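You operate a simulated robot arm through the tools that you are given. There is no shell and no other tool. Be economical: measure what you need, move in short steps, check, and stop when the job is done.

The job below is to be done with a simulated robot arm. You get a single attempt, and the scene is never put back.

JOB
Leak-check the blue pick tip on the spigot block with the medium reference device.
Fine: fit the tip on the spigot, lay the device on its cup, vacuum on till 60 kPa or more, off again, device back; the tip stays on the spigot.

It is judged by the outcome, as a careful person would: the job done as asked, and still so three seconds after it is handed in. It fails if anything else is knocked over, pushed out of place, dropped, spilled or broken.

ROBOT AND FRAMES
A 7-joint arm with a two-finger parallel gripper, fixed in place. Base frame: the origin is at the foot of the arm, x ahead of it, y to its left, z up; the work surface is at about z = 0. Lengths are in m, angles in degrees, forces in N, time in s.
With the tool pointing down near the work surface it reaches from about 0.24 to 0.62 m from the base axis. Its first joint turns from -66.0 to 66.0 degrees. Payload 2.6 kg.
The tool frame sits at the grasp point between the pads (the TCP): z along the fingers, y along the line on which they close. The tips reach 0.03 m beyond it. Largest opening 0.094 m; finger width 0.028, thickness 0.01; the body of the gripper, 0.05 by 0.096 m, starts 0.055 m behind the TCP.
Orientation is that of the tool frame in the base frame, as [roll, pitch, yaw] about the fixed x, y, z axes, in that order (R = Rz(yaw) Ry(pitch) Rx(roll)). With the fingers straight down and closing along the base's y, the tool's x points along the base's -x, its y along +y and its z along -z.

CONTROLS
- The arm moves only by the tool arm_command. Its argument "plan" is a list of rows, each a list of 7 numbers: the shift along the base's x, y, z in cm, then the turn, a rotation vector about the base's x, y, z in degrees, then the opening, from 0 (shut) to 1 (fully open). In form: [[tx, ty, tz, ax, ay, az, hand], ...]. A call has 1 to 8 rows; each row is the pose to reach, as a shift and turn from the pose commanded when the call began. A row lasts 0.2 s, in which the tool goes at most 0.05 m and 8.6 degrees; a call with a longer step from one row to the next is refused whole, and so is a gripper value outside its range. A pose out of reach is approached as far as the arm can. The call stops where the force on the tool passes 40 N (or 10 N more than at its start, if that is more) or the arm is blocked; 0.2 s more then pass. The fingers move at their own pace (about 0.072 m/s each) and stop on an object; they squeeze with about 20 N. The grip force told is the motor's: it shows also when the fingers shut on nothing. Time passes only in rows, and 0.2 s behind the last, so rows that repeat a pose let the fingers close. It gives the time, the measured TCP pose, the force on the tool (base axes), the opening and the grip force at its end, in the units of the frame above (readings bear some noise), with the torque about the TCP (base axes, N m) and any sound that the robot's microphone picked up.
- Cameras (640 x 400 px; columns grow to the right, rows downward): "scene" is fixed at [0.0486, 0.4451, 0.5641]; the picture's right is [-0.63, -0.77, 0.00], its down [-0.45, 0.37, -0.81] and it looks along [0.63, -0.51, -0.58] (base axes); focal length 242 px, centre (320, 200). "wrist" rides on the gripper at [0.076, 0.014, -0.102] in the tool frame; the picture's right is [-0.18, 0.98, 0.00], its down [-0.75, -0.14, -0.64] and it looks along [-0.63, -0.12, 0.77] (tool axes); focal length 243 px, centre (320, 200). There is no depth. A picture from a camera that has moved, and an enlarged one, comes with that camera's place and axes in the base frame and with its lens.
- get_image(camera): a new picture of that camera. It takes no simulated time.
- inspect(camera, box): a new picture of the part [left, top, right, bottom] of that camera's present view, enlarged. It takes no simulated time.
- finish_job(): hands the job in; it is judged then, once.

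Work in short steps. Places have to be worked out from the pictures, the camera data and where the tool is seen: move nearer, look again, correct. Check each grasp and each placing, and mend what went wrong. You have 120 turns and 64 pictures in all, those below and enlarged ones among them. Open the gripper and draw the arm clear of the work before you hand the job in, unless the task says otherwise; then end with one line.

The tools are called as name(argument=value, ...) on one line, values as JSON. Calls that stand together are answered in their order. arm_command: Moves the arm, as the interface text tells. Its arguments: {"type":"object","properties":{"plan":{"type":"array","items":{"type":"array","items":{"type":"number"}}}},"required":["plan"]} The other tools are called the same way: get_image (camera) takes a picture; inspect (camera, box) takes an enlarged picture of a part of a camera's view; finish_job () hands the job in.

At the start:

```text
time: 0.0
ee_pos: [0.3915, 0.0711, 0.3786]
tcp_rot: [179.9, 0.0, -180.0]
contact_force: [0.5, 0.0, 1.1]
moment: [0.03, 0.02, -0.02]
width: 0.0941
gripper_force: 0.1
```

scene: 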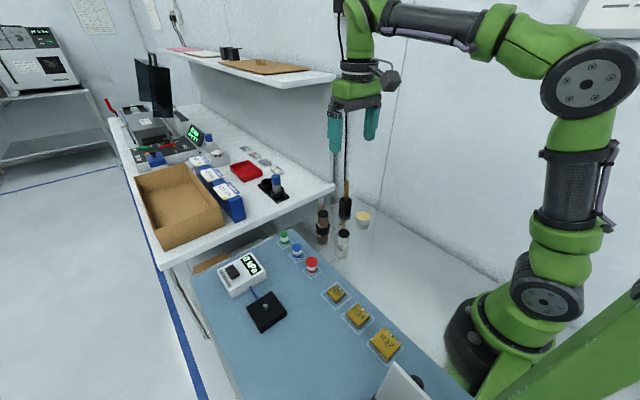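
wrist: 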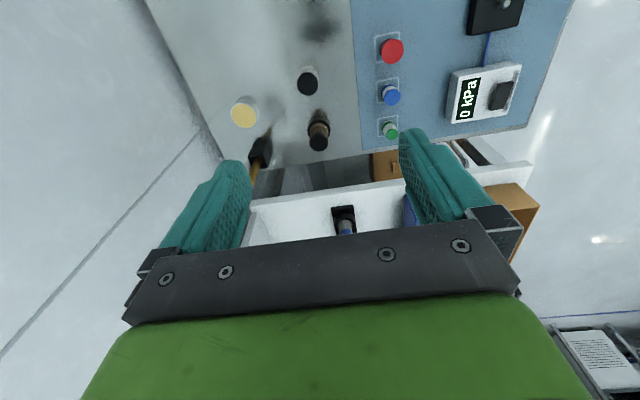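

The scene shows three coloured tips, a gauge box with a switch, a black spigot block and three gold devices. I'll enlarge these areas to measure them.

inspect(camera="scene", box=[200, 220, 340, 340])

inspect(camera="scene", box=[310, 270, 430, 370])

inspect(camera="wrist", box=[360, 0, 540, 150])

```text
3.33 times, centred on (270, 280) of scene
camera zoom: at [0.0486, 0.4451, 0.5641], right [-0.63, -0.77, 0.0], down [-0.45, 0.37, -0.81], along [0.63, -0.51, -0.58], focal length 806 px, centre (487, -67)
```

zoom: 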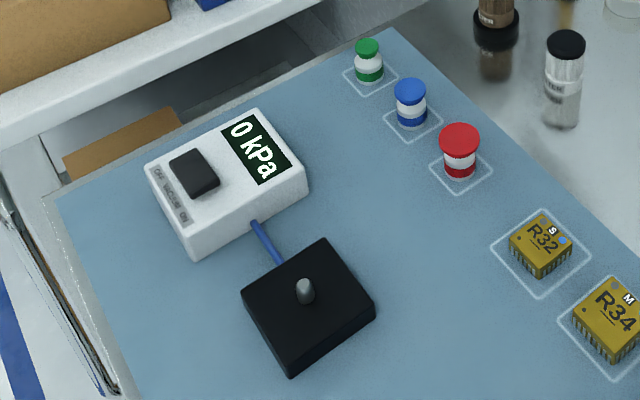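

```text
4.00 times, centred on (370, 320) of scene
camera zoom: at [0.0486, 0.4451, 0.5641], right [-0.63, -0.77, 0.0], down [-0.45, 0.37, -0.81], along [0.63, -0.51, -0.58], focal length 967 px, centre (120, -280)
```

zoom: 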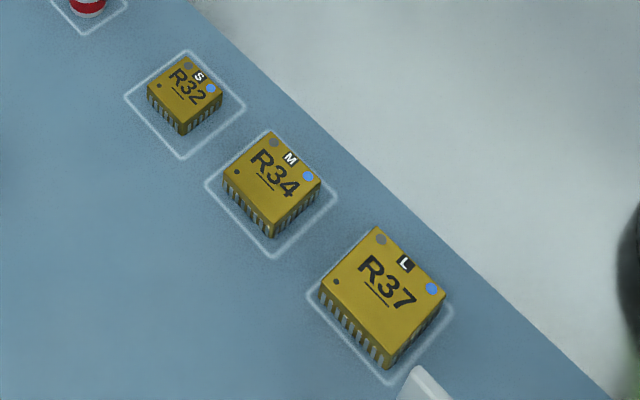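

```text
2.67 times, centred on (450, 75) of wrist
camera zoom: at [0.3148, 0.086, 0.481], right [0.18, 0.98, 0.0], down [0.75, -0.14, 0.64], along [0.63, -0.12, -0.77], focal length 647 px, centre (-27, 533)
```

zoom: 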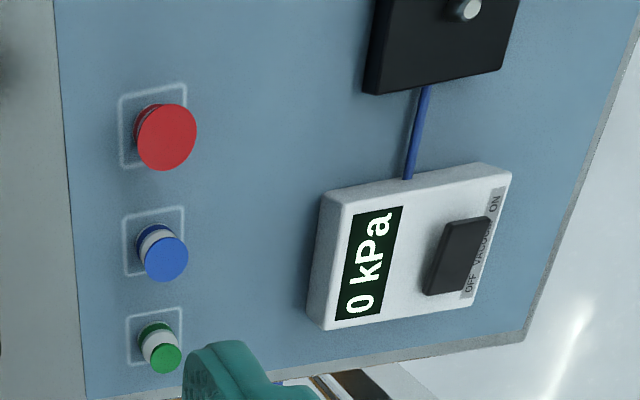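

Estimates: blue tip about (0.48, 0.184), spigot (0.372, 0.345), M device (0.233, 0.182) and switch (0.507, 0.37). I'll move above the blue tip to look closer.

arm_command(plan=[[1.5, 2, -3.5, 0, 0, 0, 1], [3, 4, -7, 0, 0, 0, 1], [4.5, 6, -10.5, 0, 0, 0, 1], [6, 8, -14, 0, 0, 0, 1], [7.5, 10, -17, 0, 0, 0, 1], [8.8, 11.3, -19, 0, 0, 0, 1], [8.8, 11.3, -19, 0, 0, 0, 1]])

get_image(camera="wrist")

get_image(camera="scene")

```text
time: 1.6
ee_pos: [0.4776, 0.1849, 0.1883]
tcp_rot: [180.0, -0.1, -180.0]
contact_force: [0.2, -0.2, -0.5]
moment: [0.01, 0.0, -0.05]
width: 0.0941
gripper_force: 0.0
```

```text
58 pictures are left
camera wrist: at [0.4022, 0.1991, 0.291], right [0.18, 0.98, 0.0], down [0.75, -0.14, 0.64], along [0.63, -0.12, -0.77], focal length 243 px, centre (320, 200)
```

wrist: 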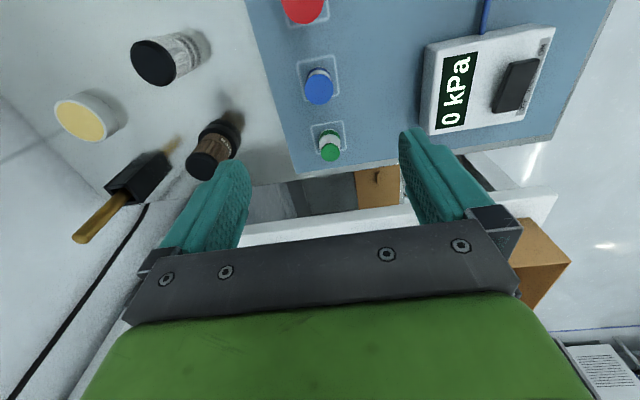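

```text
57 pictures are left
```

scene: 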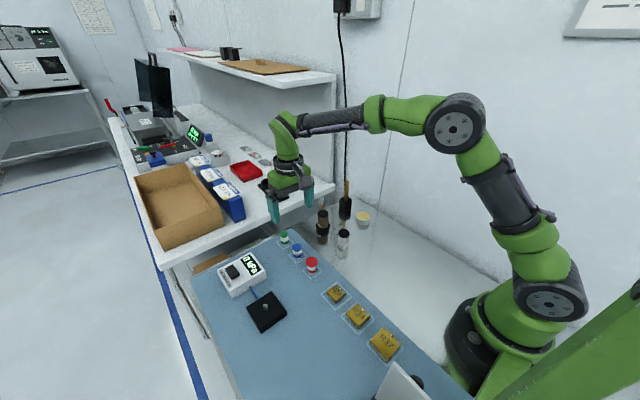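

The blue tip sits slightly nearer the base than the TCP. I'll zoom in on it for its height and form.

inspect(camera="wrist", box=[270, 30, 390, 170])

inspect(camera="scene", box=[270, 225, 330, 285])

inspect(camera="scene", box=[215, 245, 295, 335])

```text
2.86 times, centred on (330, 100) of wrist
camera zoom: at [0.4022, 0.1991, 0.291], right [0.18, 0.98, 0.0], down [0.75, -0.14, 0.64], along [0.63, -0.12, -0.77], focal length 693 px, centre (291, 486)
```

zoom: 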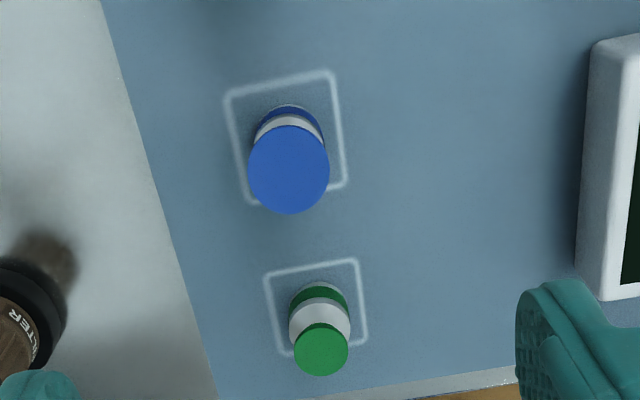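

```text
6.67 times, centred on (300, 255) of scene
camera zoom: at [0.0486, 0.4451, 0.5641], right [-0.63, -0.77, 0.0], down [-0.45, 0.37, -0.81], along [0.63, -0.51, -0.58], focal length 1611 px, centre (453, -167)
```

zoom: 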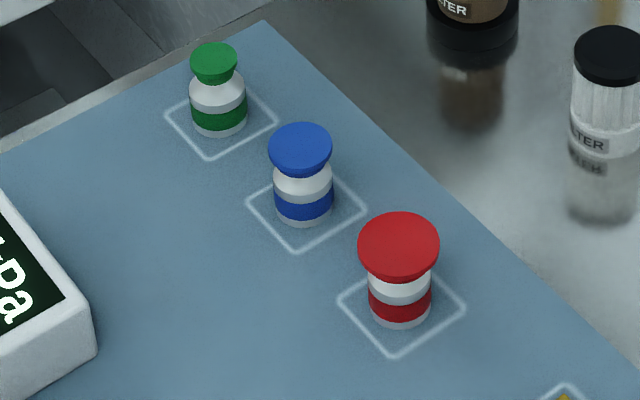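

```text
4.44 times, centred on (255, 290) of scene
camera zoom: at [0.0486, 0.4451, 0.5641], right [-0.63, -0.77, 0.0], down [-0.45, 0.37, -0.81], along [0.63, -0.51, -0.58], focal length 1074 px, centre (609, -200)
```

zoom: 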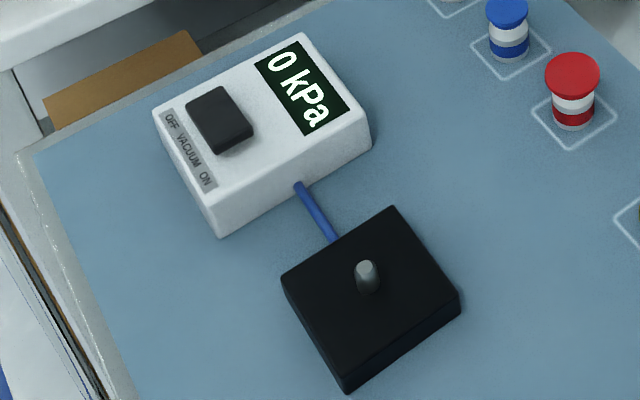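

Blue tip is about 42 mm tall and 27 mm wide, centred near (0.471, 0.185). I'll descend to just above it and recheck.

arm_command(plan=[[-0.3, 0, -4.5, 0, 0, 0, 1], [-0.6, 0, -9, 0, 0, 0, 1], [-0.6, 0, -9.5, 0, 0, 0, 1], [-0.6, 0, -9.5, 0, 0, 0, 1]])

get_image(camera="wrist")

inspect(camera="scene", box=[240, 190, 360, 290])

```text
time: 2.6
ee_pos: [0.4718, 0.1854, 0.0942]
tcp_rot: [180.0, 0.0, 180.0]
contact_force: [-0.1, 0.1, -0.2]
moment: [0.0, 0.0, -0.01]
width: 0.0939
gripper_force: 0.1
```

```text
53 pictures are left
camera wrist: at [0.3966, 0.1987, 0.1961], right [0.18, 0.98, 0.0], down [0.75, -0.14, 0.64], along [0.63, -0.12, -0.77], focal length 243 px, centre (320, 200)
```

wrist: 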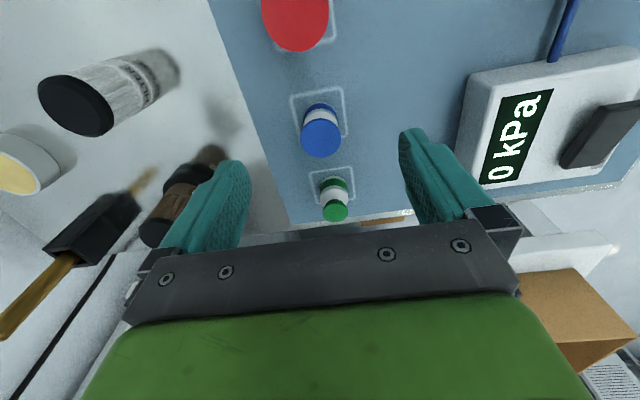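

```text
4.00 times, centred on (300, 240) of scene
camera zoom: at [0.0486, 0.4451, 0.5641], right [-0.63, -0.77, 0.0], down [-0.45, 0.37, -0.81], along [0.63, -0.51, -0.58], focal length 967 px, centre (400, 40)
```

zoom: 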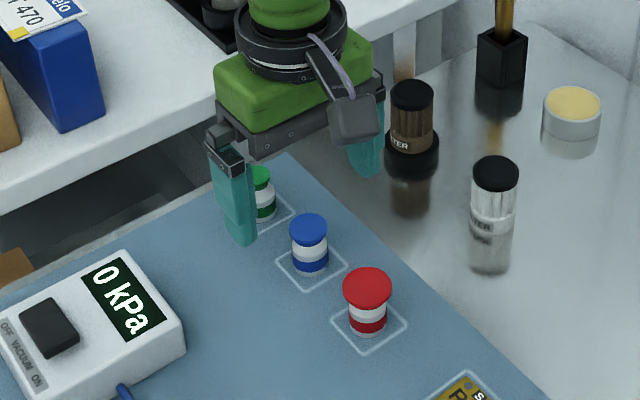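

Cap seen at (0.470, 0.185), height 0.042. Descending to z≈0.039 and closing.

arm_command(plan=[[-0.15, 0, -3, 0, 0, 0, 1], [-0.15, 0, -5.5, 0, 0, 0, 1], [-0.15, 0, -5.5, 0, 0, 0, 1], [-0.15, 0, -5.5, 0, 0, 0, 0.5], [-0.15, 0, -5.5, 0, 0, 0, 0], [-0.15, 0, -5.5, 0, 0, 0, 0], [-0.15, 0, -5.5, 0, 0, 0, 0]])

get_image(camera="wrist")

```text
time: 4.2
ee_pos: [0.4698, 0.1837, 0.0394]
tcp_rot: [-180.0, 0.1, -180.0]
contact_force: [0.3, -0.3, -0.3]
moment: [0.01, 0.01, 0.04]
width: 0.0263
gripper_force: 19.8
```

```text
51 pictures are left
camera wrist: at [0.3949, 0.1983, 0.1414], right [0.18, 0.98, 0.0], down [0.75, -0.14, 0.64], along [0.63, -0.12, -0.77], focal length 243 px, centre (320, 200)
```

wrist: 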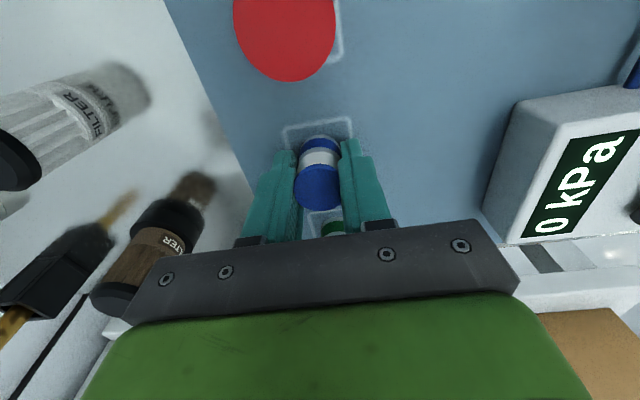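

Tip is held (26.3 mm, centred). Lifting and carrying towards the spigot at height.

arm_command(plan=[[0, 0, 4, 0, 0, 0, 0], [0, 0, 8, 0, 0, 0, 0], [0, 0, 11, 0, 0, 0, 0], [-2.5, 4, 12, 0, 0, 0, 0], [-5, 8, 12, 0, 0, 0, 0], [-7.5, 12, 12, 0, 0, 0, 0], [-9.8, 16.1, 12, 0, 0, 0, 0], [-9.8, 16.1, 12, 0, 0, 0, 0]])

get_image(camera="wrist")

get_image(camera="scene")

```text
time: 6.0
ee_pos: [0.3732, 0.3478, 0.1574]
tcp_rot: [180.0, 0.0, -180.0]
contact_force: [0.3, 0.6, -1.2]
moment: [0.02, 0.02, 0.01]
width: 0.0264
gripper_force: 20.7
```

```text
50 pictures are left
camera wrist: at [0.2974, 0.3616, 0.2611], right [0.18, 0.98, 0.0], down [0.75, -0.14, 0.64], along [0.63, -0.12, -0.77], focal length 243 px, centre (320, 200)
```

wrist: 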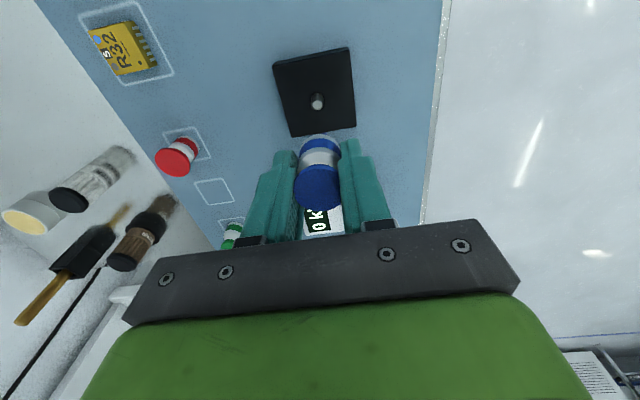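

```text
49 pictures are left
```

scene: 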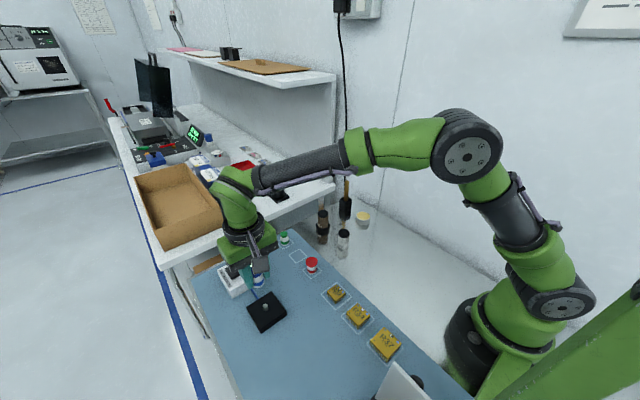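

I'll zoom on the spigot from both cameras to fix its axis and height.

inspect(camera="wrist", box=[260, 40, 380, 140])

inspect(camera="scene", box=[235, 270, 305, 340])

```text
4.00 times, centred on (320, 90) of wrist
camera zoom: at [0.2974, 0.3616, 0.2611], right [0.18, 0.98, 0.0], down [0.75, -0.14, 0.64], along [0.63, -0.12, -0.77], focal length 970 px, centre (320, 640)
```

zoom: 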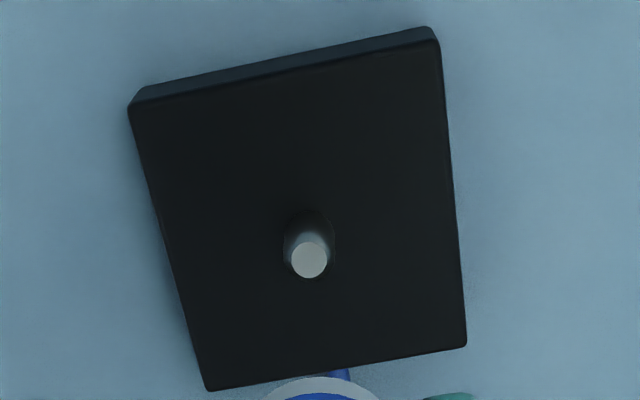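

```text
5.71 times, centred on (270, 305) of scene
camera zoom: at [0.0485, 0.4451, 0.5641], right [-0.63, -0.77, 0.0], down [-0.45, 0.37, -0.81], along [0.63, -0.51, -0.58], focal length 1381 px, centre (606, -400)
```

zoom: 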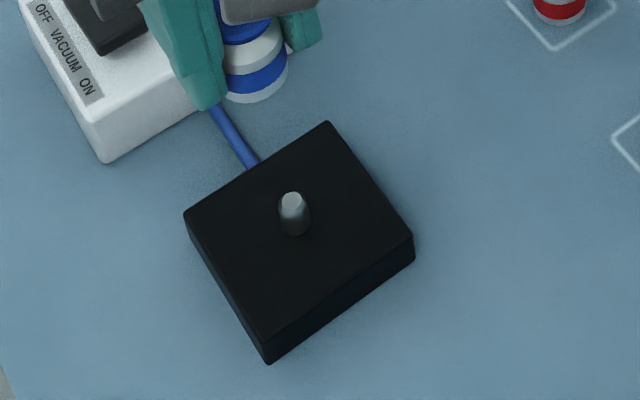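

Spigot axis ≈ (0.371, 0.345), top z≈0.035, block top ≈0.017. Lowering to leave about 12 mm above the spigot and recheck alignment.

arm_command(plan=[[-0.1, -0.1, -2.5, 0, 0, 0, 0], [-0.2, -0.2, -5, 0, 0, 0, 0], [-0.2, -0.2, -7, 0, 0, 0, 0], [-0.2, -0.2, -7, 0, 0, 0, 0], [-0.2, -0.2, -7, 0, 0, 0, 0]])

inspect(camera="wrist", box=[240, 50, 400, 230])

inspect(camera="scene", box=[225, 250, 315, 340])

```text
time: 7.2
ee_pos: [0.3707, 0.3436, 0.0883]
tcp_rot: [179.9, 0.0, -180.0]
contact_force: [-0.4, 0.1, 0.0]
moment: [0.01, 0.02, -0.01]
width: 0.0262
gripper_force: 19.6
```

```text
2.22 times, centred on (320, 140) of wrist
camera zoom: at [0.295, 0.3581, 0.1904], right [0.18, 0.98, 0.0], down [0.75, -0.14, 0.64], along [0.63, -0.12, -0.77], focal length 539 px, centre (320, 333)
```

zoom: 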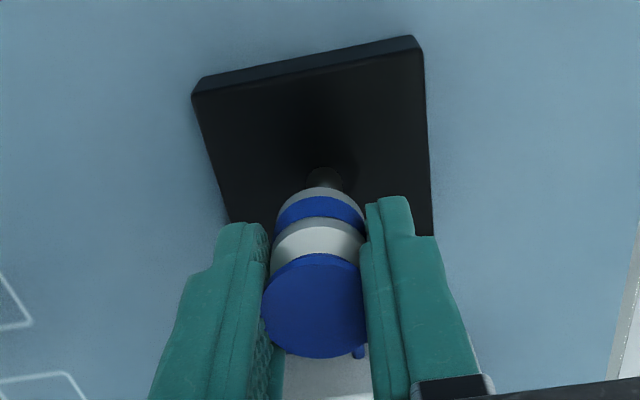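

```text
4.44 times, centred on (270, 295) of scene
camera zoom: at [0.0486, 0.4451, 0.5641], right [-0.63, -0.77, 0.0], down [-0.45, 0.37, -0.81], along [0.63, -0.51, -0.58], focal length 1074 px, centre (542, -222)
```

zoom: 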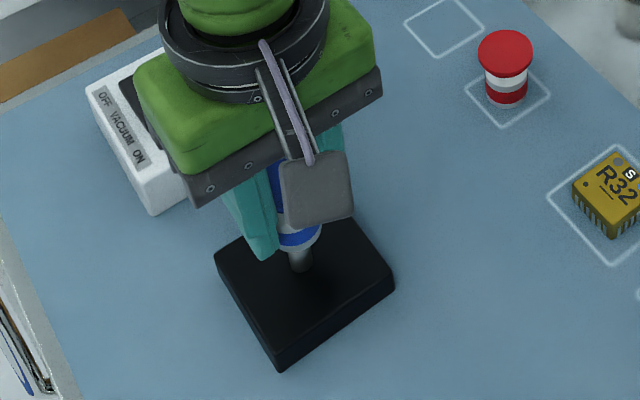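

The spigot appears about 1 mm further in +y (and slightly +x) than the tip axis. Correcting and lowering slowly with force checks.

arm_command(plan=[[0.1, 0.12, 0, 0, 0, 0, 0], [0.1, 0.12, -0.6, 0, 0, 0, 0], [0.1, 0.12, -1.1, 0, 0, 0, 0], [0.1, 0.12, -1.5, 0, 0, 0, 0], [0.1, 0.12, -1.8, 0, 0, 0, 0], [0.1, 0.12, -1.8, 0, 0, 0, 0]])

inspect(camera="wrist", box=[240, 50, 400, 230])

inspect(camera="scene", box=[240, 270, 310, 340])

```text
time: 8.6
ee_pos: [0.372, 0.3454, 0.07]
tcp_rot: [-180.0, 0.0, -180.0]
contact_force: [-0.1, 0.2, 0.1]
moment: [-0.02, 0.0, 0.04]
width: 0.0263
gripper_force: 19.5
```

```text
2.22 times, centred on (320, 140) of wrist
camera zoom: at [0.296, 0.3592, 0.1725], right [0.18, 0.98, 0.0], down [0.75, -0.14, 0.64], along [0.63, -0.12, -0.77], focal length 539 px, centre (320, 333)
```

zoom: 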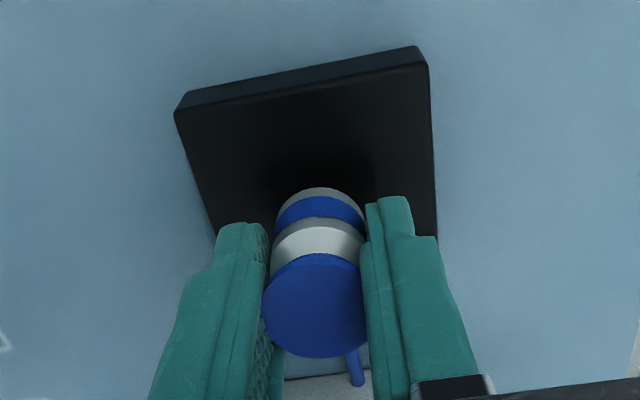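

```text
5.71 times, centred on (275, 305) of scene
camera zoom: at [0.0486, 0.4451, 0.5641], right [-0.63, -0.77, 0.0], down [-0.45, 0.37, -0.81], along [0.63, -0.51, -0.58], focal length 1381 px, centre (577, -400)
```

zoom: 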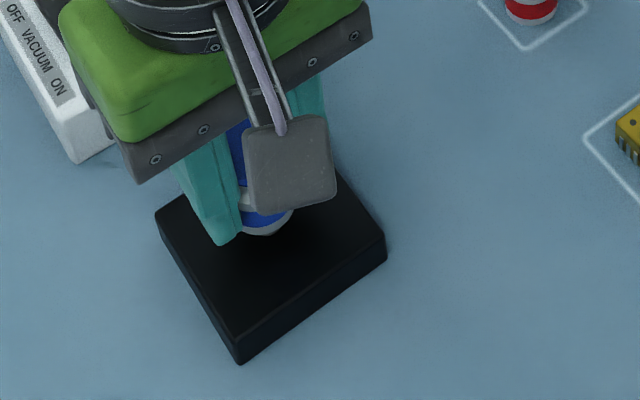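

No contact force yet and the spigot is hidden beneath the tip. Continuing down in small steps.

arm_command(plan=[[0, 0, -0.3, 0, 0, 0, 0], [0, 0, -0.6, 0, 0, 0, 0], [0, 0, -0.9, 0, 0, 0, 0], [0, 0, -1.1, 0, 0, 0, 0], [0, 0, -1.3, 0, 0, 0, 0]])

```text
time: 9.8
ee_pos: [0.3725, 0.345, 0.0587]
tcp_rot: [179.9, 0.0, 180.0]
contact_force: [-3.2, -3.1, 10.6]
moment: [-0.05, 0.13, 0.0]
width: 0.026
gripper_force: 19.9
```

Contact around 10 N with the tip bottom near z≈0.019. Looking to see whether it is seated.

inspect(camera="scene", box=[240, 270, 310, 340])

inspect(camera="wrist", box=[240, 50, 400, 230])

```text
5.71 times, centred on (275, 305) of scene
camera zoom: at [0.0485, 0.445, 0.5641], right [-0.63, -0.77, 0.0], down [-0.45, 0.37, -0.81], along [0.63, -0.51, -0.58], focal length 1381 px, centre (577, -400)
```

zoom: 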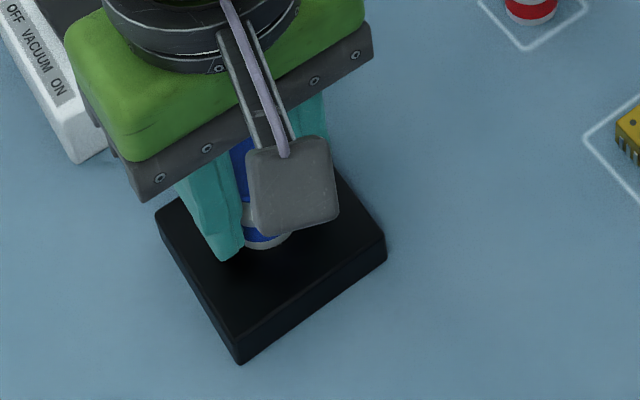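

```text
2.22 times, centred on (320, 140) of wrist
camera zoom: at [0.2964, 0.3595, 0.1612], right [0.18, 0.98, 0.0], down [0.75, -0.14, 0.64], along [0.63, -0.12, -0.77], focal length 539 px, centre (320, 333)
```

zoom: 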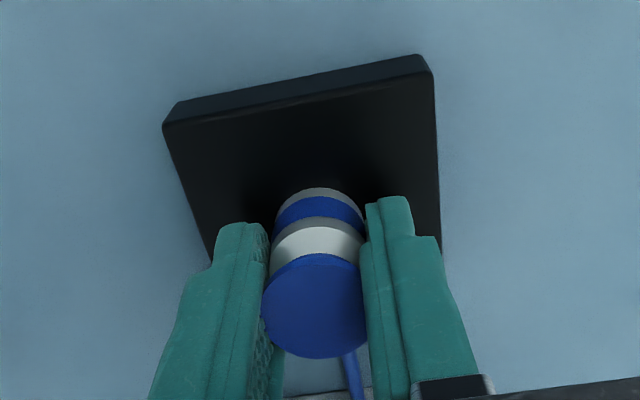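

The block hasn't moved. The side force suggests a small shift to -x, -y, so I'll do that and press a bit further.

arm_command(plan=[[-0.08, -0.08, 0, 0, 0, 0, 0], [-0.08, -0.08, -0.2, 0, 0, 0, 0], [-0.08, -0.08, -0.4, 0, 0, 0, 0], [-0.08, -0.08, -0.6, 0, 0, 0, 0], [-0.08, -0.08, -0.6, 0, 0, 0, 0]])

```text
time: 11.0
ee_pos: [0.3723, 0.345, 0.0533]
tcp_rot: [179.8, 0.3, -179.9]
contact_force: [-0.1, 2.1, 23.9]
moment: [-0.28, 0.25, 0.25]
width: 0.0264
gripper_force: 19.9
```

Moved on to z=0.0533 with 24 N. Checking whether the tip seated or slipped in the grip.

get_image(camera="wrist")

inspect(camera="scene", box=[240, 270, 310, 340])

```text
40 pictures are left
camera wrist: at [0.2957, 0.3587, 0.155], right [0.18, 0.98, 0.0], down [0.75, -0.14, 0.64], along [0.63, -0.12, -0.77], focal length 243 px, centre (320, 200)
```

wrist: 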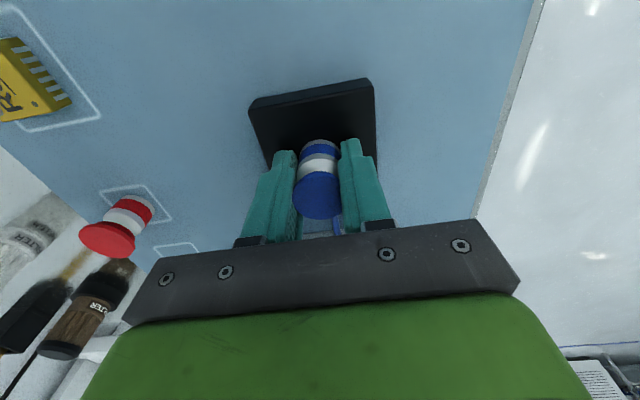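

```text
5.71 times, centred on (275, 305) of scene
camera zoom: at [0.0485, 0.445, 0.5642], right [-0.63, -0.77, 0.0], down [-0.45, 0.37, -0.81], along [0.63, -0.51, -0.58], focal length 1381 px, centre (577, -400)
```

zoom: 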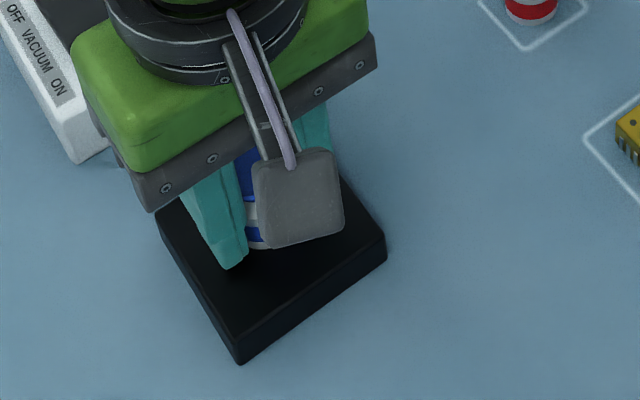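

The tip slid about 5 mm up in the grip while its bottom stayed at z≈0.019, so it has bottomed on the block. Relaxing the press, opening and backing up to check.

arm_command(plan=[[0, 0, 0.2, 0, 0, 0, 0], [0, 0, 0.2, 0, 0, 0, 0.4], [0, 0, 0.2, 0, 0, 0, 0.8], [0, 0, 0.2, 0, 0, 0, 0.8], [0, 0, 3, 0, 0, 0, 0.8], [0, 0, 6, 0, 0, 0, 0.8], [0, 0, 10, 0, 0, 0, 0.8], [0, 0, 10, 0, 0, 0, 0.8]])

get_image(camera="wrist")

inspect(camera="scene", box=[220, 240, 320, 340])

```text
time: 11.8
ee_pos: [0.3715, 0.3379, 0.0518]
tcp_rot: [-179.4, -0.4, 179.6]
contact_force: [0.0, -4.6, 3.4]
moment: [0.07, -0.06, -0.03]
width: 0.0729
gripper_force: 0.1
stopped in row 3: the force on the tool passed its limit at 43 N (the readings are from after the stop); the commanded pose is now the measured one
```

```text
38 pictures are left
camera wrist: at [0.2965, 0.355, 0.1559], right [0.19, 0.98, -0.01], down [0.76, -0.14, 0.64], along [0.63, -0.13, -0.77], focal length 243 px, centre (320, 200)
```

wrist: 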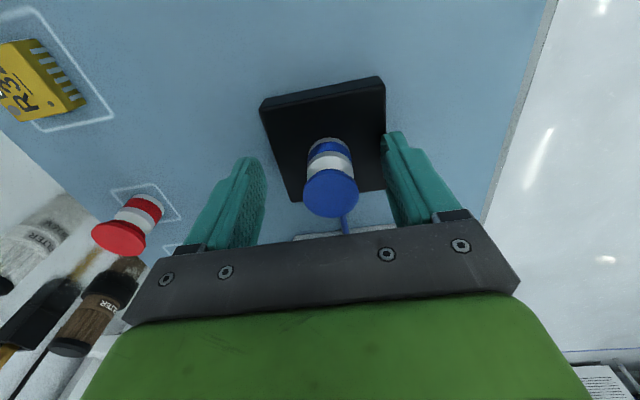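

```text
4.00 times, centred on (270, 290) of scene
camera zoom: at [0.0485, 0.445, 0.5641], right [-0.63, -0.77, 0.0], down [-0.45, 0.37, -0.81], along [0.63, -0.51, -0.58], focal length 967 px, centre (520, -160)
```

zoom: 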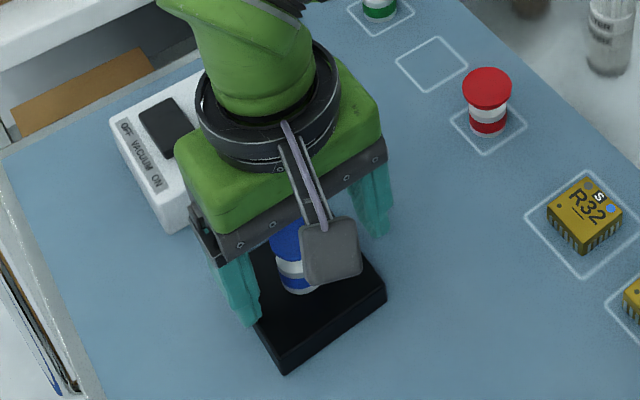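

The fingers were probably touching the block top when opening, but the block has not moved and the tip stands on the spigot, free of the fingers. Rising straight up slowly.

arm_command(plan=[[0, 0, 0.3, 0, 0, 0, 0.77], [0, 0.3, 1, 0, 0, 0, 0.77], [0, 0.4, 3, 0, 0, 0, 0.77], [0, 0.4, 6, 0, 0, 0, 0.77], [0, 0.4, 10, 0, 0, 0, 0.77], [0, 0.4, 10, 0, 0, 0, 0.77]])

get_image(camera="wrist")

inspect(camera="scene", box=[220, 240, 320, 340])

```text
time: 13.2
ee_pos: [0.3704, 0.3427, 0.1549]
tcp_rot: [-179.4, -0.4, 179.6]
contact_force: [-1.0, -0.2, -0.6]
moment: [-0.01, -0.01, 0.01]
width: 0.0726
gripper_force: 0.1
```

```text
36 pictures are left
camera wrist: at [0.2961, 0.3594, 0.2563], right [0.19, 0.98, -0.01], down [0.76, -0.14, 0.64], along [0.63, -0.13, -0.77], focal length 243 px, centre (320, 200)
```

wrist: 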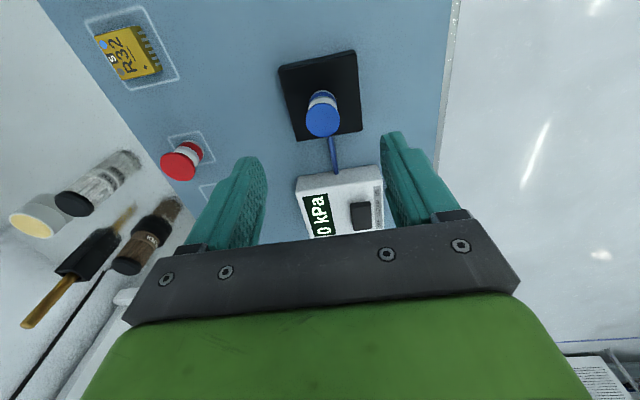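

```text
4.00 times, centred on (270, 290) of scene
camera zoom: at [0.0486, 0.4451, 0.5641], right [-0.63, -0.77, 0.0], down [-0.45, 0.37, -0.81], along [0.63, -0.51, -0.58], focal length 967 px, centre (520, -160)
```

zoom: 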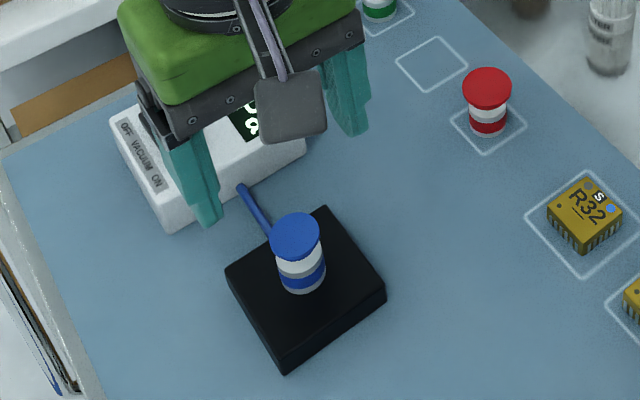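

The tip is on the spigot. I'll zoom in to check that it's fully down and upright, and inspect the M device.

inspect(camera="scene", box=[245, 280, 295, 335])

inspect(camera="wrist", box=[270, 40, 370, 150])

```text
7.27 times, centred on (270, 308) of scene
camera zoom: at [0.0486, 0.4451, 0.5641], right [-0.63, -0.77, 0.0], down [-0.45, 0.37, -0.81], along [0.63, -0.51, -0.58], focal length 1758 px, centre (684, -582)
```

zoom: 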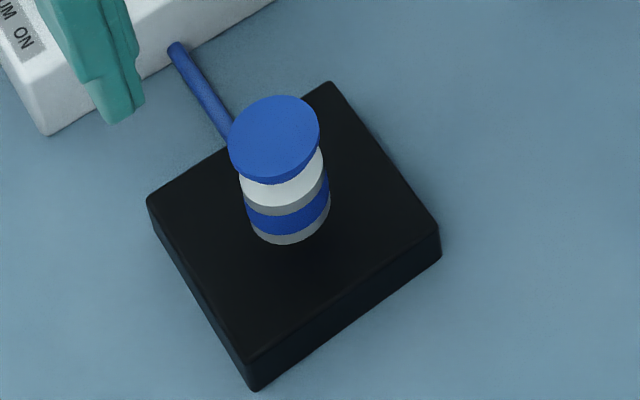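

```text
3.64 times, centred on (320, 95) of wrist
camera zoom: at [0.2961, 0.3594, 0.2563], right [0.19, 0.98, -0.01], down [0.76, -0.14, 0.64], along [0.63, -0.13, -0.77], focal length 882 px, centre (320, 582)
```

zoom: 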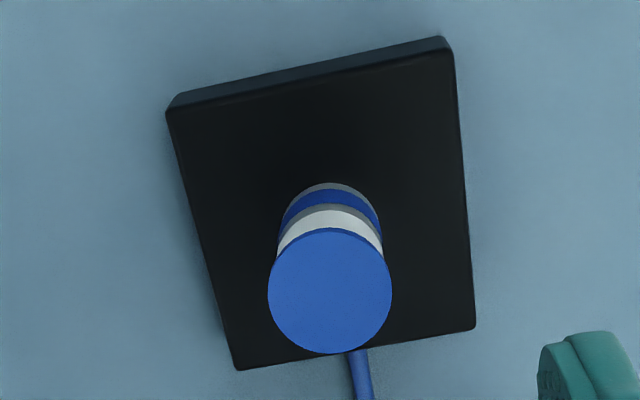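

The tip is upright with its top at z≈0.060, so it is seated. Next I'll move over the M device, levelling the small orientation offset on the way.

arm_command(plan=[[-2.5, -3, 0, 0.6, -0.4, 0.4, 0.77], [-5, -6, 0, 0.6, -0.4, 0.4, 0.77], [-7.5, -9, 0, 0.6, -0.4, 0.4, 0.77], [-10, -12, 0, 0.6, -0.4, 0.4, 0.77], [-12.5, -14.5, -1, 0.6, -0.4, 0.4, 0.77], [-13.9, -16.2, -2, 0.6, -0.4, 0.4, 0.77], [-13.9, -16.2, -2, 0.6, -0.4, 0.4, 0.77]])

get_image(camera="wrist")

inspect(camera="scene", box=[310, 270, 430, 370])

```text
time: 14.8
ee_pos: [0.2325, 0.1807, 0.1326]
tcp_rot: [180.0, 0.0, 180.0]
contact_force: [0.7, -0.4, 0.8]
moment: [-0.01, -0.02, 0.0]
width: 0.0722
gripper_force: 0.0
```

```text
32 pictures are left
camera wrist: at [0.1563, 0.1953, 0.2347], right [0.18, 0.98, 0.0], down [0.75, -0.14, 0.64], along [0.63, -0.12, -0.77], focal length 243 px, centre (320, 200)
```

wrist: 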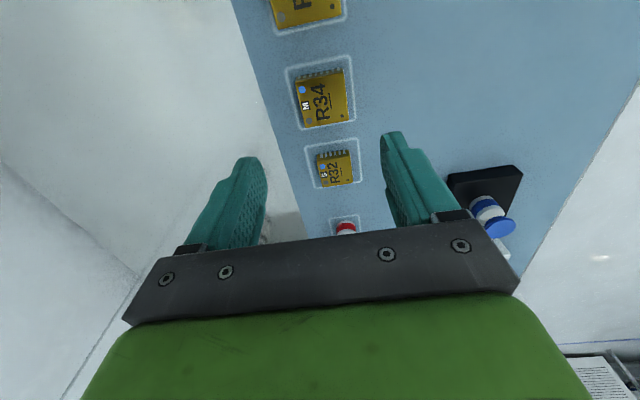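

```text
4.00 times, centred on (370, 320) of scene
camera zoom: at [0.0485, 0.445, 0.5641], right [-0.63, -0.77, 0.0], down [-0.45, 0.37, -0.81], along [0.63, -0.51, -0.58], focal length 967 px, centre (120, -280)
```

zoom: 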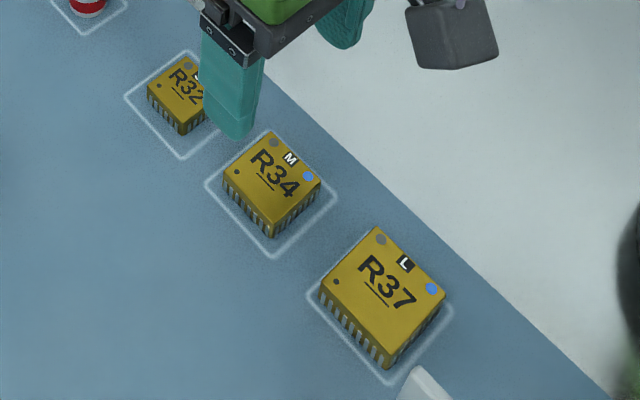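

inspect(camera="wrist", box=[270, 40, 370, 140])

```text
4.00 times, centred on (320, 90) of wrist
camera zoom: at [0.1563, 0.1953, 0.2347], right [0.18, 0.98, 0.0], down [0.75, -0.14, 0.64], along [0.63, -0.12, -0.77], focal length 970 px, centre (320, 640)
```

zoom: 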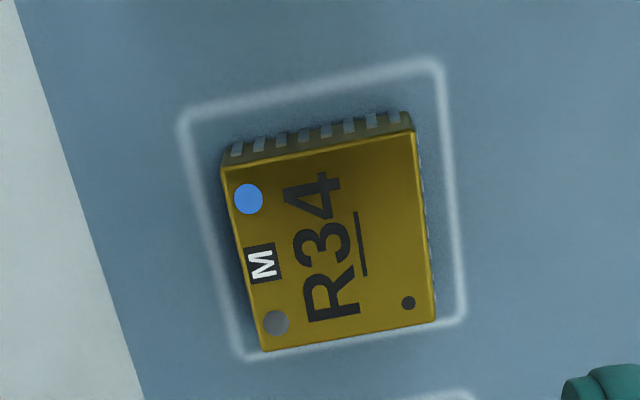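

The device is a 40 mm square aligned with the axes, centred near (0.2266, 0.1846). I need its height.

inspect(camera="scene", box=[335, 290, 385, 340])

```text
8.00 times, centred on (360, 315) of scene
camera zoom: at [0.0485, 0.445, 0.5641], right [-0.63, -0.77, 0.0], down [-0.45, 0.37, -0.81], along [0.63, -0.51, -0.58], focal length 1933 px, centre (0, -720)
```

zoom: 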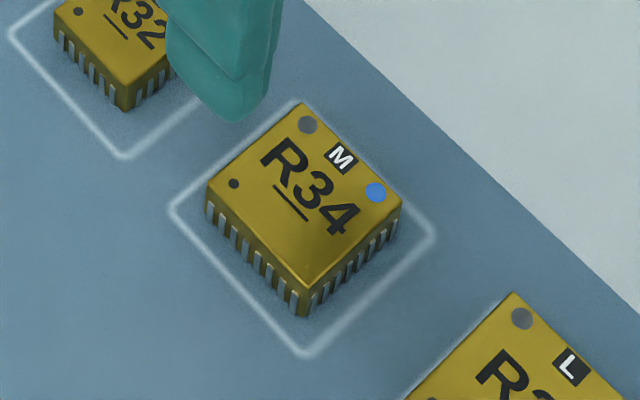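

Height is about 17.5 mm. Descending around it with fingers closing along y at z≈0.037, then gripping.

arm_command(plan=[[-0.5, 0.35, -3, 0, 0, 0, 0.77], [-0.58, 0.36, -6, 0, 0, 0, 0.77], [-0.58, 0.36, -8.5, 0, 0, 0, 0.77], [-0.58, 0.36, -9.6, 0, 0, 0, 0.77], [-0.58, 0.36, -9.6, 0, 0, 0, 0.77]])

get_image(camera="wrist")

```text
time: 16.0
ee_pos: [0.226, 0.1844, 0.0363]
tcp_rot: [-180.0, -0.1, -180.0]
contact_force: [0.4, -0.6, -0.9]
moment: [-0.02, -0.01, -0.02]
width: 0.0724
gripper_force: 0.0
```

```text
28 pictures are left
camera wrist: at [0.1501, 0.1993, 0.1392], right [0.18, 0.98, 0.0], down [0.75, -0.14, 0.64], along [0.63, -0.12, -0.77], focal length 243 px, centre (320, 200)
```

wrist: 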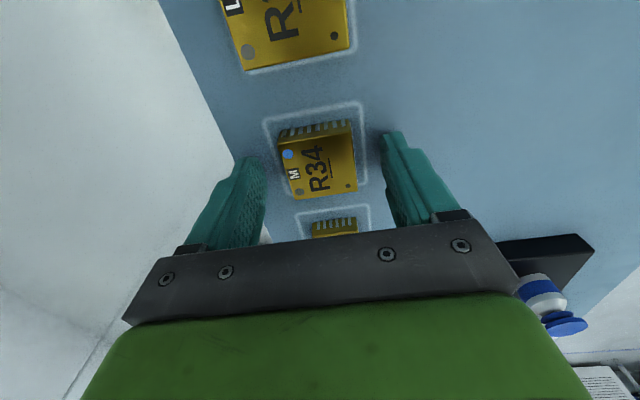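

Aligned within about 1 mm. Closing the grip.

arm_command(plan=[[-0.1, 0, 0, 0, 0, 0, 0.5], [-0.1, 0, 0, 0, 0, 0, 0.3], [-0.1, 0, 0, 0, 0, 0, 0.3], [-0.1, 0, 0, 0, 0, 0, 0.3], [-0.1, 0, 0, 0, 0, 0, 0.3]])

```text
time: 17.2
ee_pos: [0.2257, 0.1838, 0.0373]
tcp_rot: [-180.0, 0.0, 179.9]
contact_force: [-0.5, 0.2, 0.6]
moment: [0.01, 0.0, 0.0]
width: 0.0412
gripper_force: 20.2
```

Gripped at 41 mm. Lifting, then carrying at height to above the tip.

arm_command(plan=[[0, 0, 2, 0, 0, 0, 0.3], [0, 0, 6, 0, 0, 0, 0.3], [0, 0, 9.5, 0, 0, 0, 0.3], [3, 3.4, 9.5, 0, 0, 0, 0.3], [6, 6.8, 9.5, 0, 0, 0, 0.3], [9, 10.2, 9.5, 0, 0, 0, 0.3], [12, 13.4, 9.5, 0, 0, 0, 0.3], [14.55, 16.1, 9.5, 0, 0, 0, 0.3]])

arm_command(plan=[[0, 0, 0, 0, 0, 0, 0.3], [0, 0, 0, 0, 0, 0, 0.3]])

get_image(camera="wrist")

inspect(camera="scene", box=[220, 240, 320, 340])

```text
time: 19.0
ee_pos: [0.3695, 0.3467, 0.1305]
tcp_rot: [179.9, 0.0, -179.9]
contact_force: [-0.6, 0.1, -0.1]
moment: [-0.01, 0.02, 0.01]
width: 0.0409
gripper_force: 19.3
```

```text
time: 19.6
ee_pos: [0.3697, 0.3452, 0.1309]
tcp_rot: [180.0, 0.0, -180.0]
contact_force: [-0.6, 0.3, -0.9]
moment: [0.0, -0.04, 0.01]
width: 0.0412
gripper_force: 20.1
```

```text
27 pictures are left
camera wrist: at [0.2943, 0.3602, 0.2331], right [0.18, 0.98, 0.0], down [0.75, -0.14, 0.64], along [0.63, -0.12, -0.77], focal length 243 px, centre (320, 200)
```

wrist: 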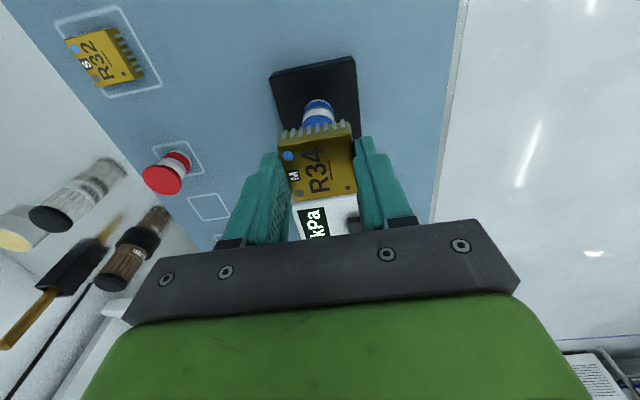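

```text
4.00 times, centred on (270, 290) of scene
camera zoom: at [0.0486, 0.4451, 0.5641], right [-0.63, -0.77, 0.0], down [-0.45, 0.37, -0.81], along [0.63, -0.51, -0.58], focal length 967 px, centre (520, -160)
```

zoom: 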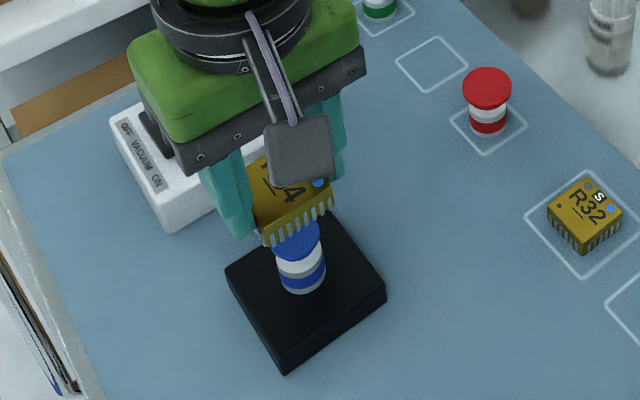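

Device is centred over the tip. Lowering gently until contact (expected near TCP z≈0.097).

arm_command(plan=[[0.12, 0, -1, 0, 0, 0, 0.3], [0.12, 0, -2, 0, 0, 0, 0.3], [0.12, 0, -2.6, 0, 0, 0, 0.3], [0.12, 0, -2.9, 0, 0, 0, 0.3], [0.12, 0, -3.1, 0, 0, 0, 0.3], [0.12, 0, -3.1, 0, 0, 0, 0.3]])

inspect(camera="scene", box=[230, 265, 300, 335])

```text
time: 21.0
ee_pos: [0.3716, 0.3453, 0.1016]
tcp_rot: [-180.0, 0.0, -180.0]
contact_force: [0.0, 0.1, -0.1]
moment: [0.01, 0.0, 0.0]
width: 0.0412
gripper_force: 19.7
```

```text
5.71 times, centred on (265, 300) of scene
camera zoom: at [0.0486, 0.4451, 0.5641], right [-0.63, -0.77, 0.0], down [-0.45, 0.37, -0.81], along [0.63, -0.51, -0.58], focal length 1381 px, centre (634, -371)
```

zoom: 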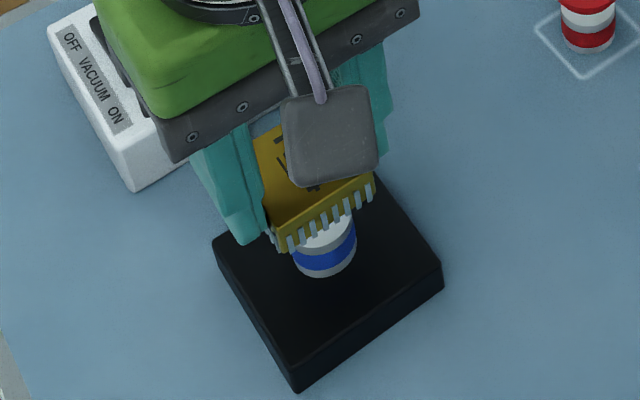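

No contact yet. Continuing in 1 mm steps.

arm_command(plan=[[0, 0, -0.1, 0, 0, 0, 0.3], [0, 0, -0.2, 0, 0, 0, 0.3], [0, 0, -0.3, 0, 0, 0, 0.3], [0, 0, -0.3, 0, 0, 0, 0.3]])

arm_command(plan=[[0, 0, -0.1, 0, 0, 0, 0.3], [0, 0, -0.2, 0, 0, 0, 0.3], [0, 0, -0.2, 0, 0, 0, 0.3]])

```text
time: 22.0
ee_pos: [0.3726, 0.3472, 0.0981]
tcp_rot: [179.9, 0.0, -180.0]
contact_force: [0.9, -0.7, -0.8]
moment: [0.07, -0.03, 0.03]
width: 0.041
gripper_force: 20.2
```

```text
time: 22.8
ee_pos: [0.3716, 0.346, 0.0963]
tcp_rot: [179.8, 0.1, -180.0]
contact_force: [-1.8, -2.1, 5.5]
moment: [-0.09, 0.0, 0.0]
width: 0.041
gripper_force: 19.8
```

Contact about 5 N at z=0.096, as expected. Opening gently in place and looking before withdrawing.

arm_command(plan=[[0, 0, 0.1, 0, 0, 0, 0.42], [0, 0, 0.1, 0, 0, 0, 0.5], [0, 0, 0.1, 0, 0, 0, 0.6], [0, 0, 0.1, 0, 0, 0, 0.65]])

get_image(camera="wrist")

```text
time: 23.8
ee_pos: [0.3712, 0.3464, 0.0977]
tcp_rot: [-180.0, -0.1, -180.0]
contact_force: [0.5, -0.2, 0.6]
moment: [0.02, -0.02, 0.01]
width: 0.0612
gripper_force: 0.1
```

```text
24 pictures are left
camera wrist: at [0.2957, 0.3603, 0.1992], right [0.18, 0.98, 0.0], down [0.75, -0.14, 0.64], along [0.63, -0.12, -0.77], focal length 243 px, centre (320, 200)
```

wrist: 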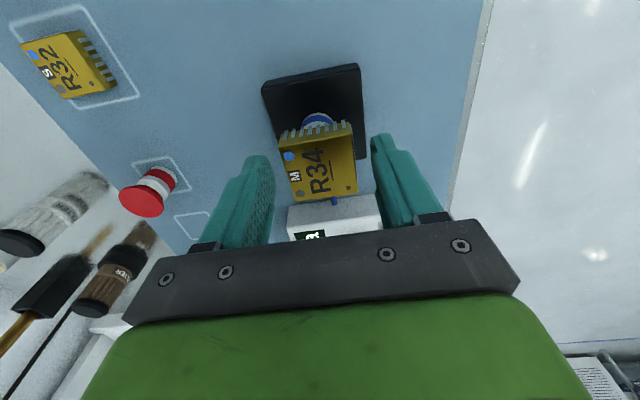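

Device rests level on the cup. Rising clear and moving towards the switch for a look, closing the fingers on the way.

arm_command(plan=[[0, 0, 2, 0, 0, 0, 0.65], [0, 0, 5, 0, 0, 0, 0.65], [0, 0, 8, 0, 0, 0, 0.65], [3, 0.5, 8, 0, 0, 0, 0.3], [6, 1, 8, 0, 0, 0, 0], [9, 1.5, 8, 0, 0, 0, 0], [10, 2, 6, 0, 0, 0, 0], [10, 2, 5, 0, 0, 0, 0]])

get_image(camera="wrist")

inspect(camera="scene", box=[200, 230, 320, 340])

```text
time: 25.6
ee_pos: [0.4726, 0.3655, 0.1461]
tcp_rot: [179.9, 0.0, -180.0]
contact_force: [-0.2, -0.5, 0.1]
moment: [0.02, 0.0, 0.01]
width: 0.0
gripper_force: 19.6
```

```text
23 pictures are left
camera wrist: at [0.396, 0.3804, 0.2489], right [0.18, 0.98, 0.0], down [0.75, -0.14, 0.64], along [0.63, -0.12, -0.77], focal length 243 px, centre (320, 200)
```

wrist: 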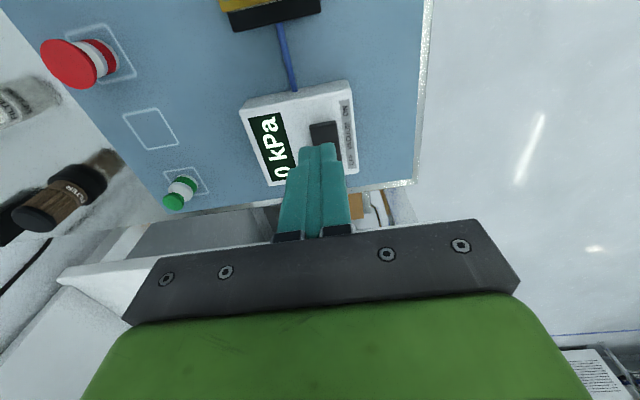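

```text
3.64 times, centred on (260, 285) of scene
camera zoom: at [0.0486, 0.4451, 0.5641], right [-0.63, -0.77, 0.0], down [-0.45, 0.37, -0.81], along [0.63, -0.51, -0.58], focal length 879 px, centre (538, -109)
```

zoom: 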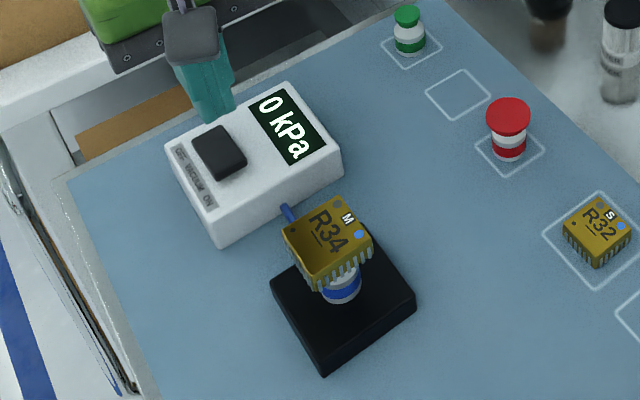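

inspect(camera="wrist", box=[235, 70, 375, 200])

inspect(camera="scene", box=[210, 245, 280, 305])

```text
3.08 times, centred on (305, 135) of wrist
camera zoom: at [0.396, 0.3804, 0.2489], right [0.18, 0.98, 0.0], down [0.75, -0.14, 0.64], along [0.63, -0.12, -0.77], focal length 746 px, centre (366, 400)
```

zoom: 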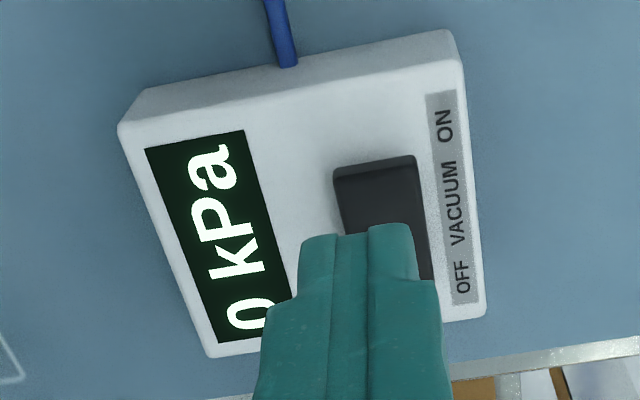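

```text
6.67 times, centred on (245, 275) of scene
camera zoom: at [0.0486, 0.4451, 0.5641], right [-0.63, -0.77, 0.0], down [-0.45, 0.37, -0.81], along [0.63, -0.51, -0.58], focal length 1611 px, centre (820, -300)
```

zoom: 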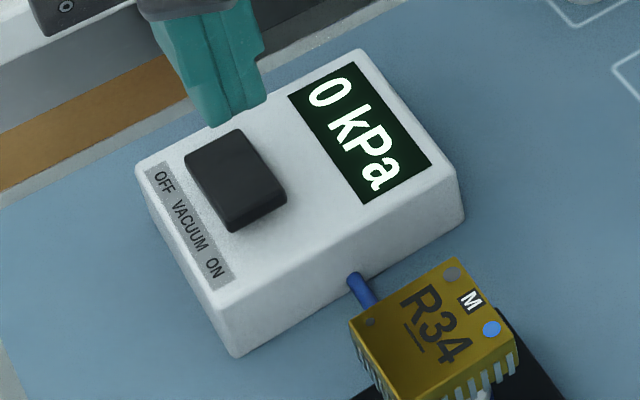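

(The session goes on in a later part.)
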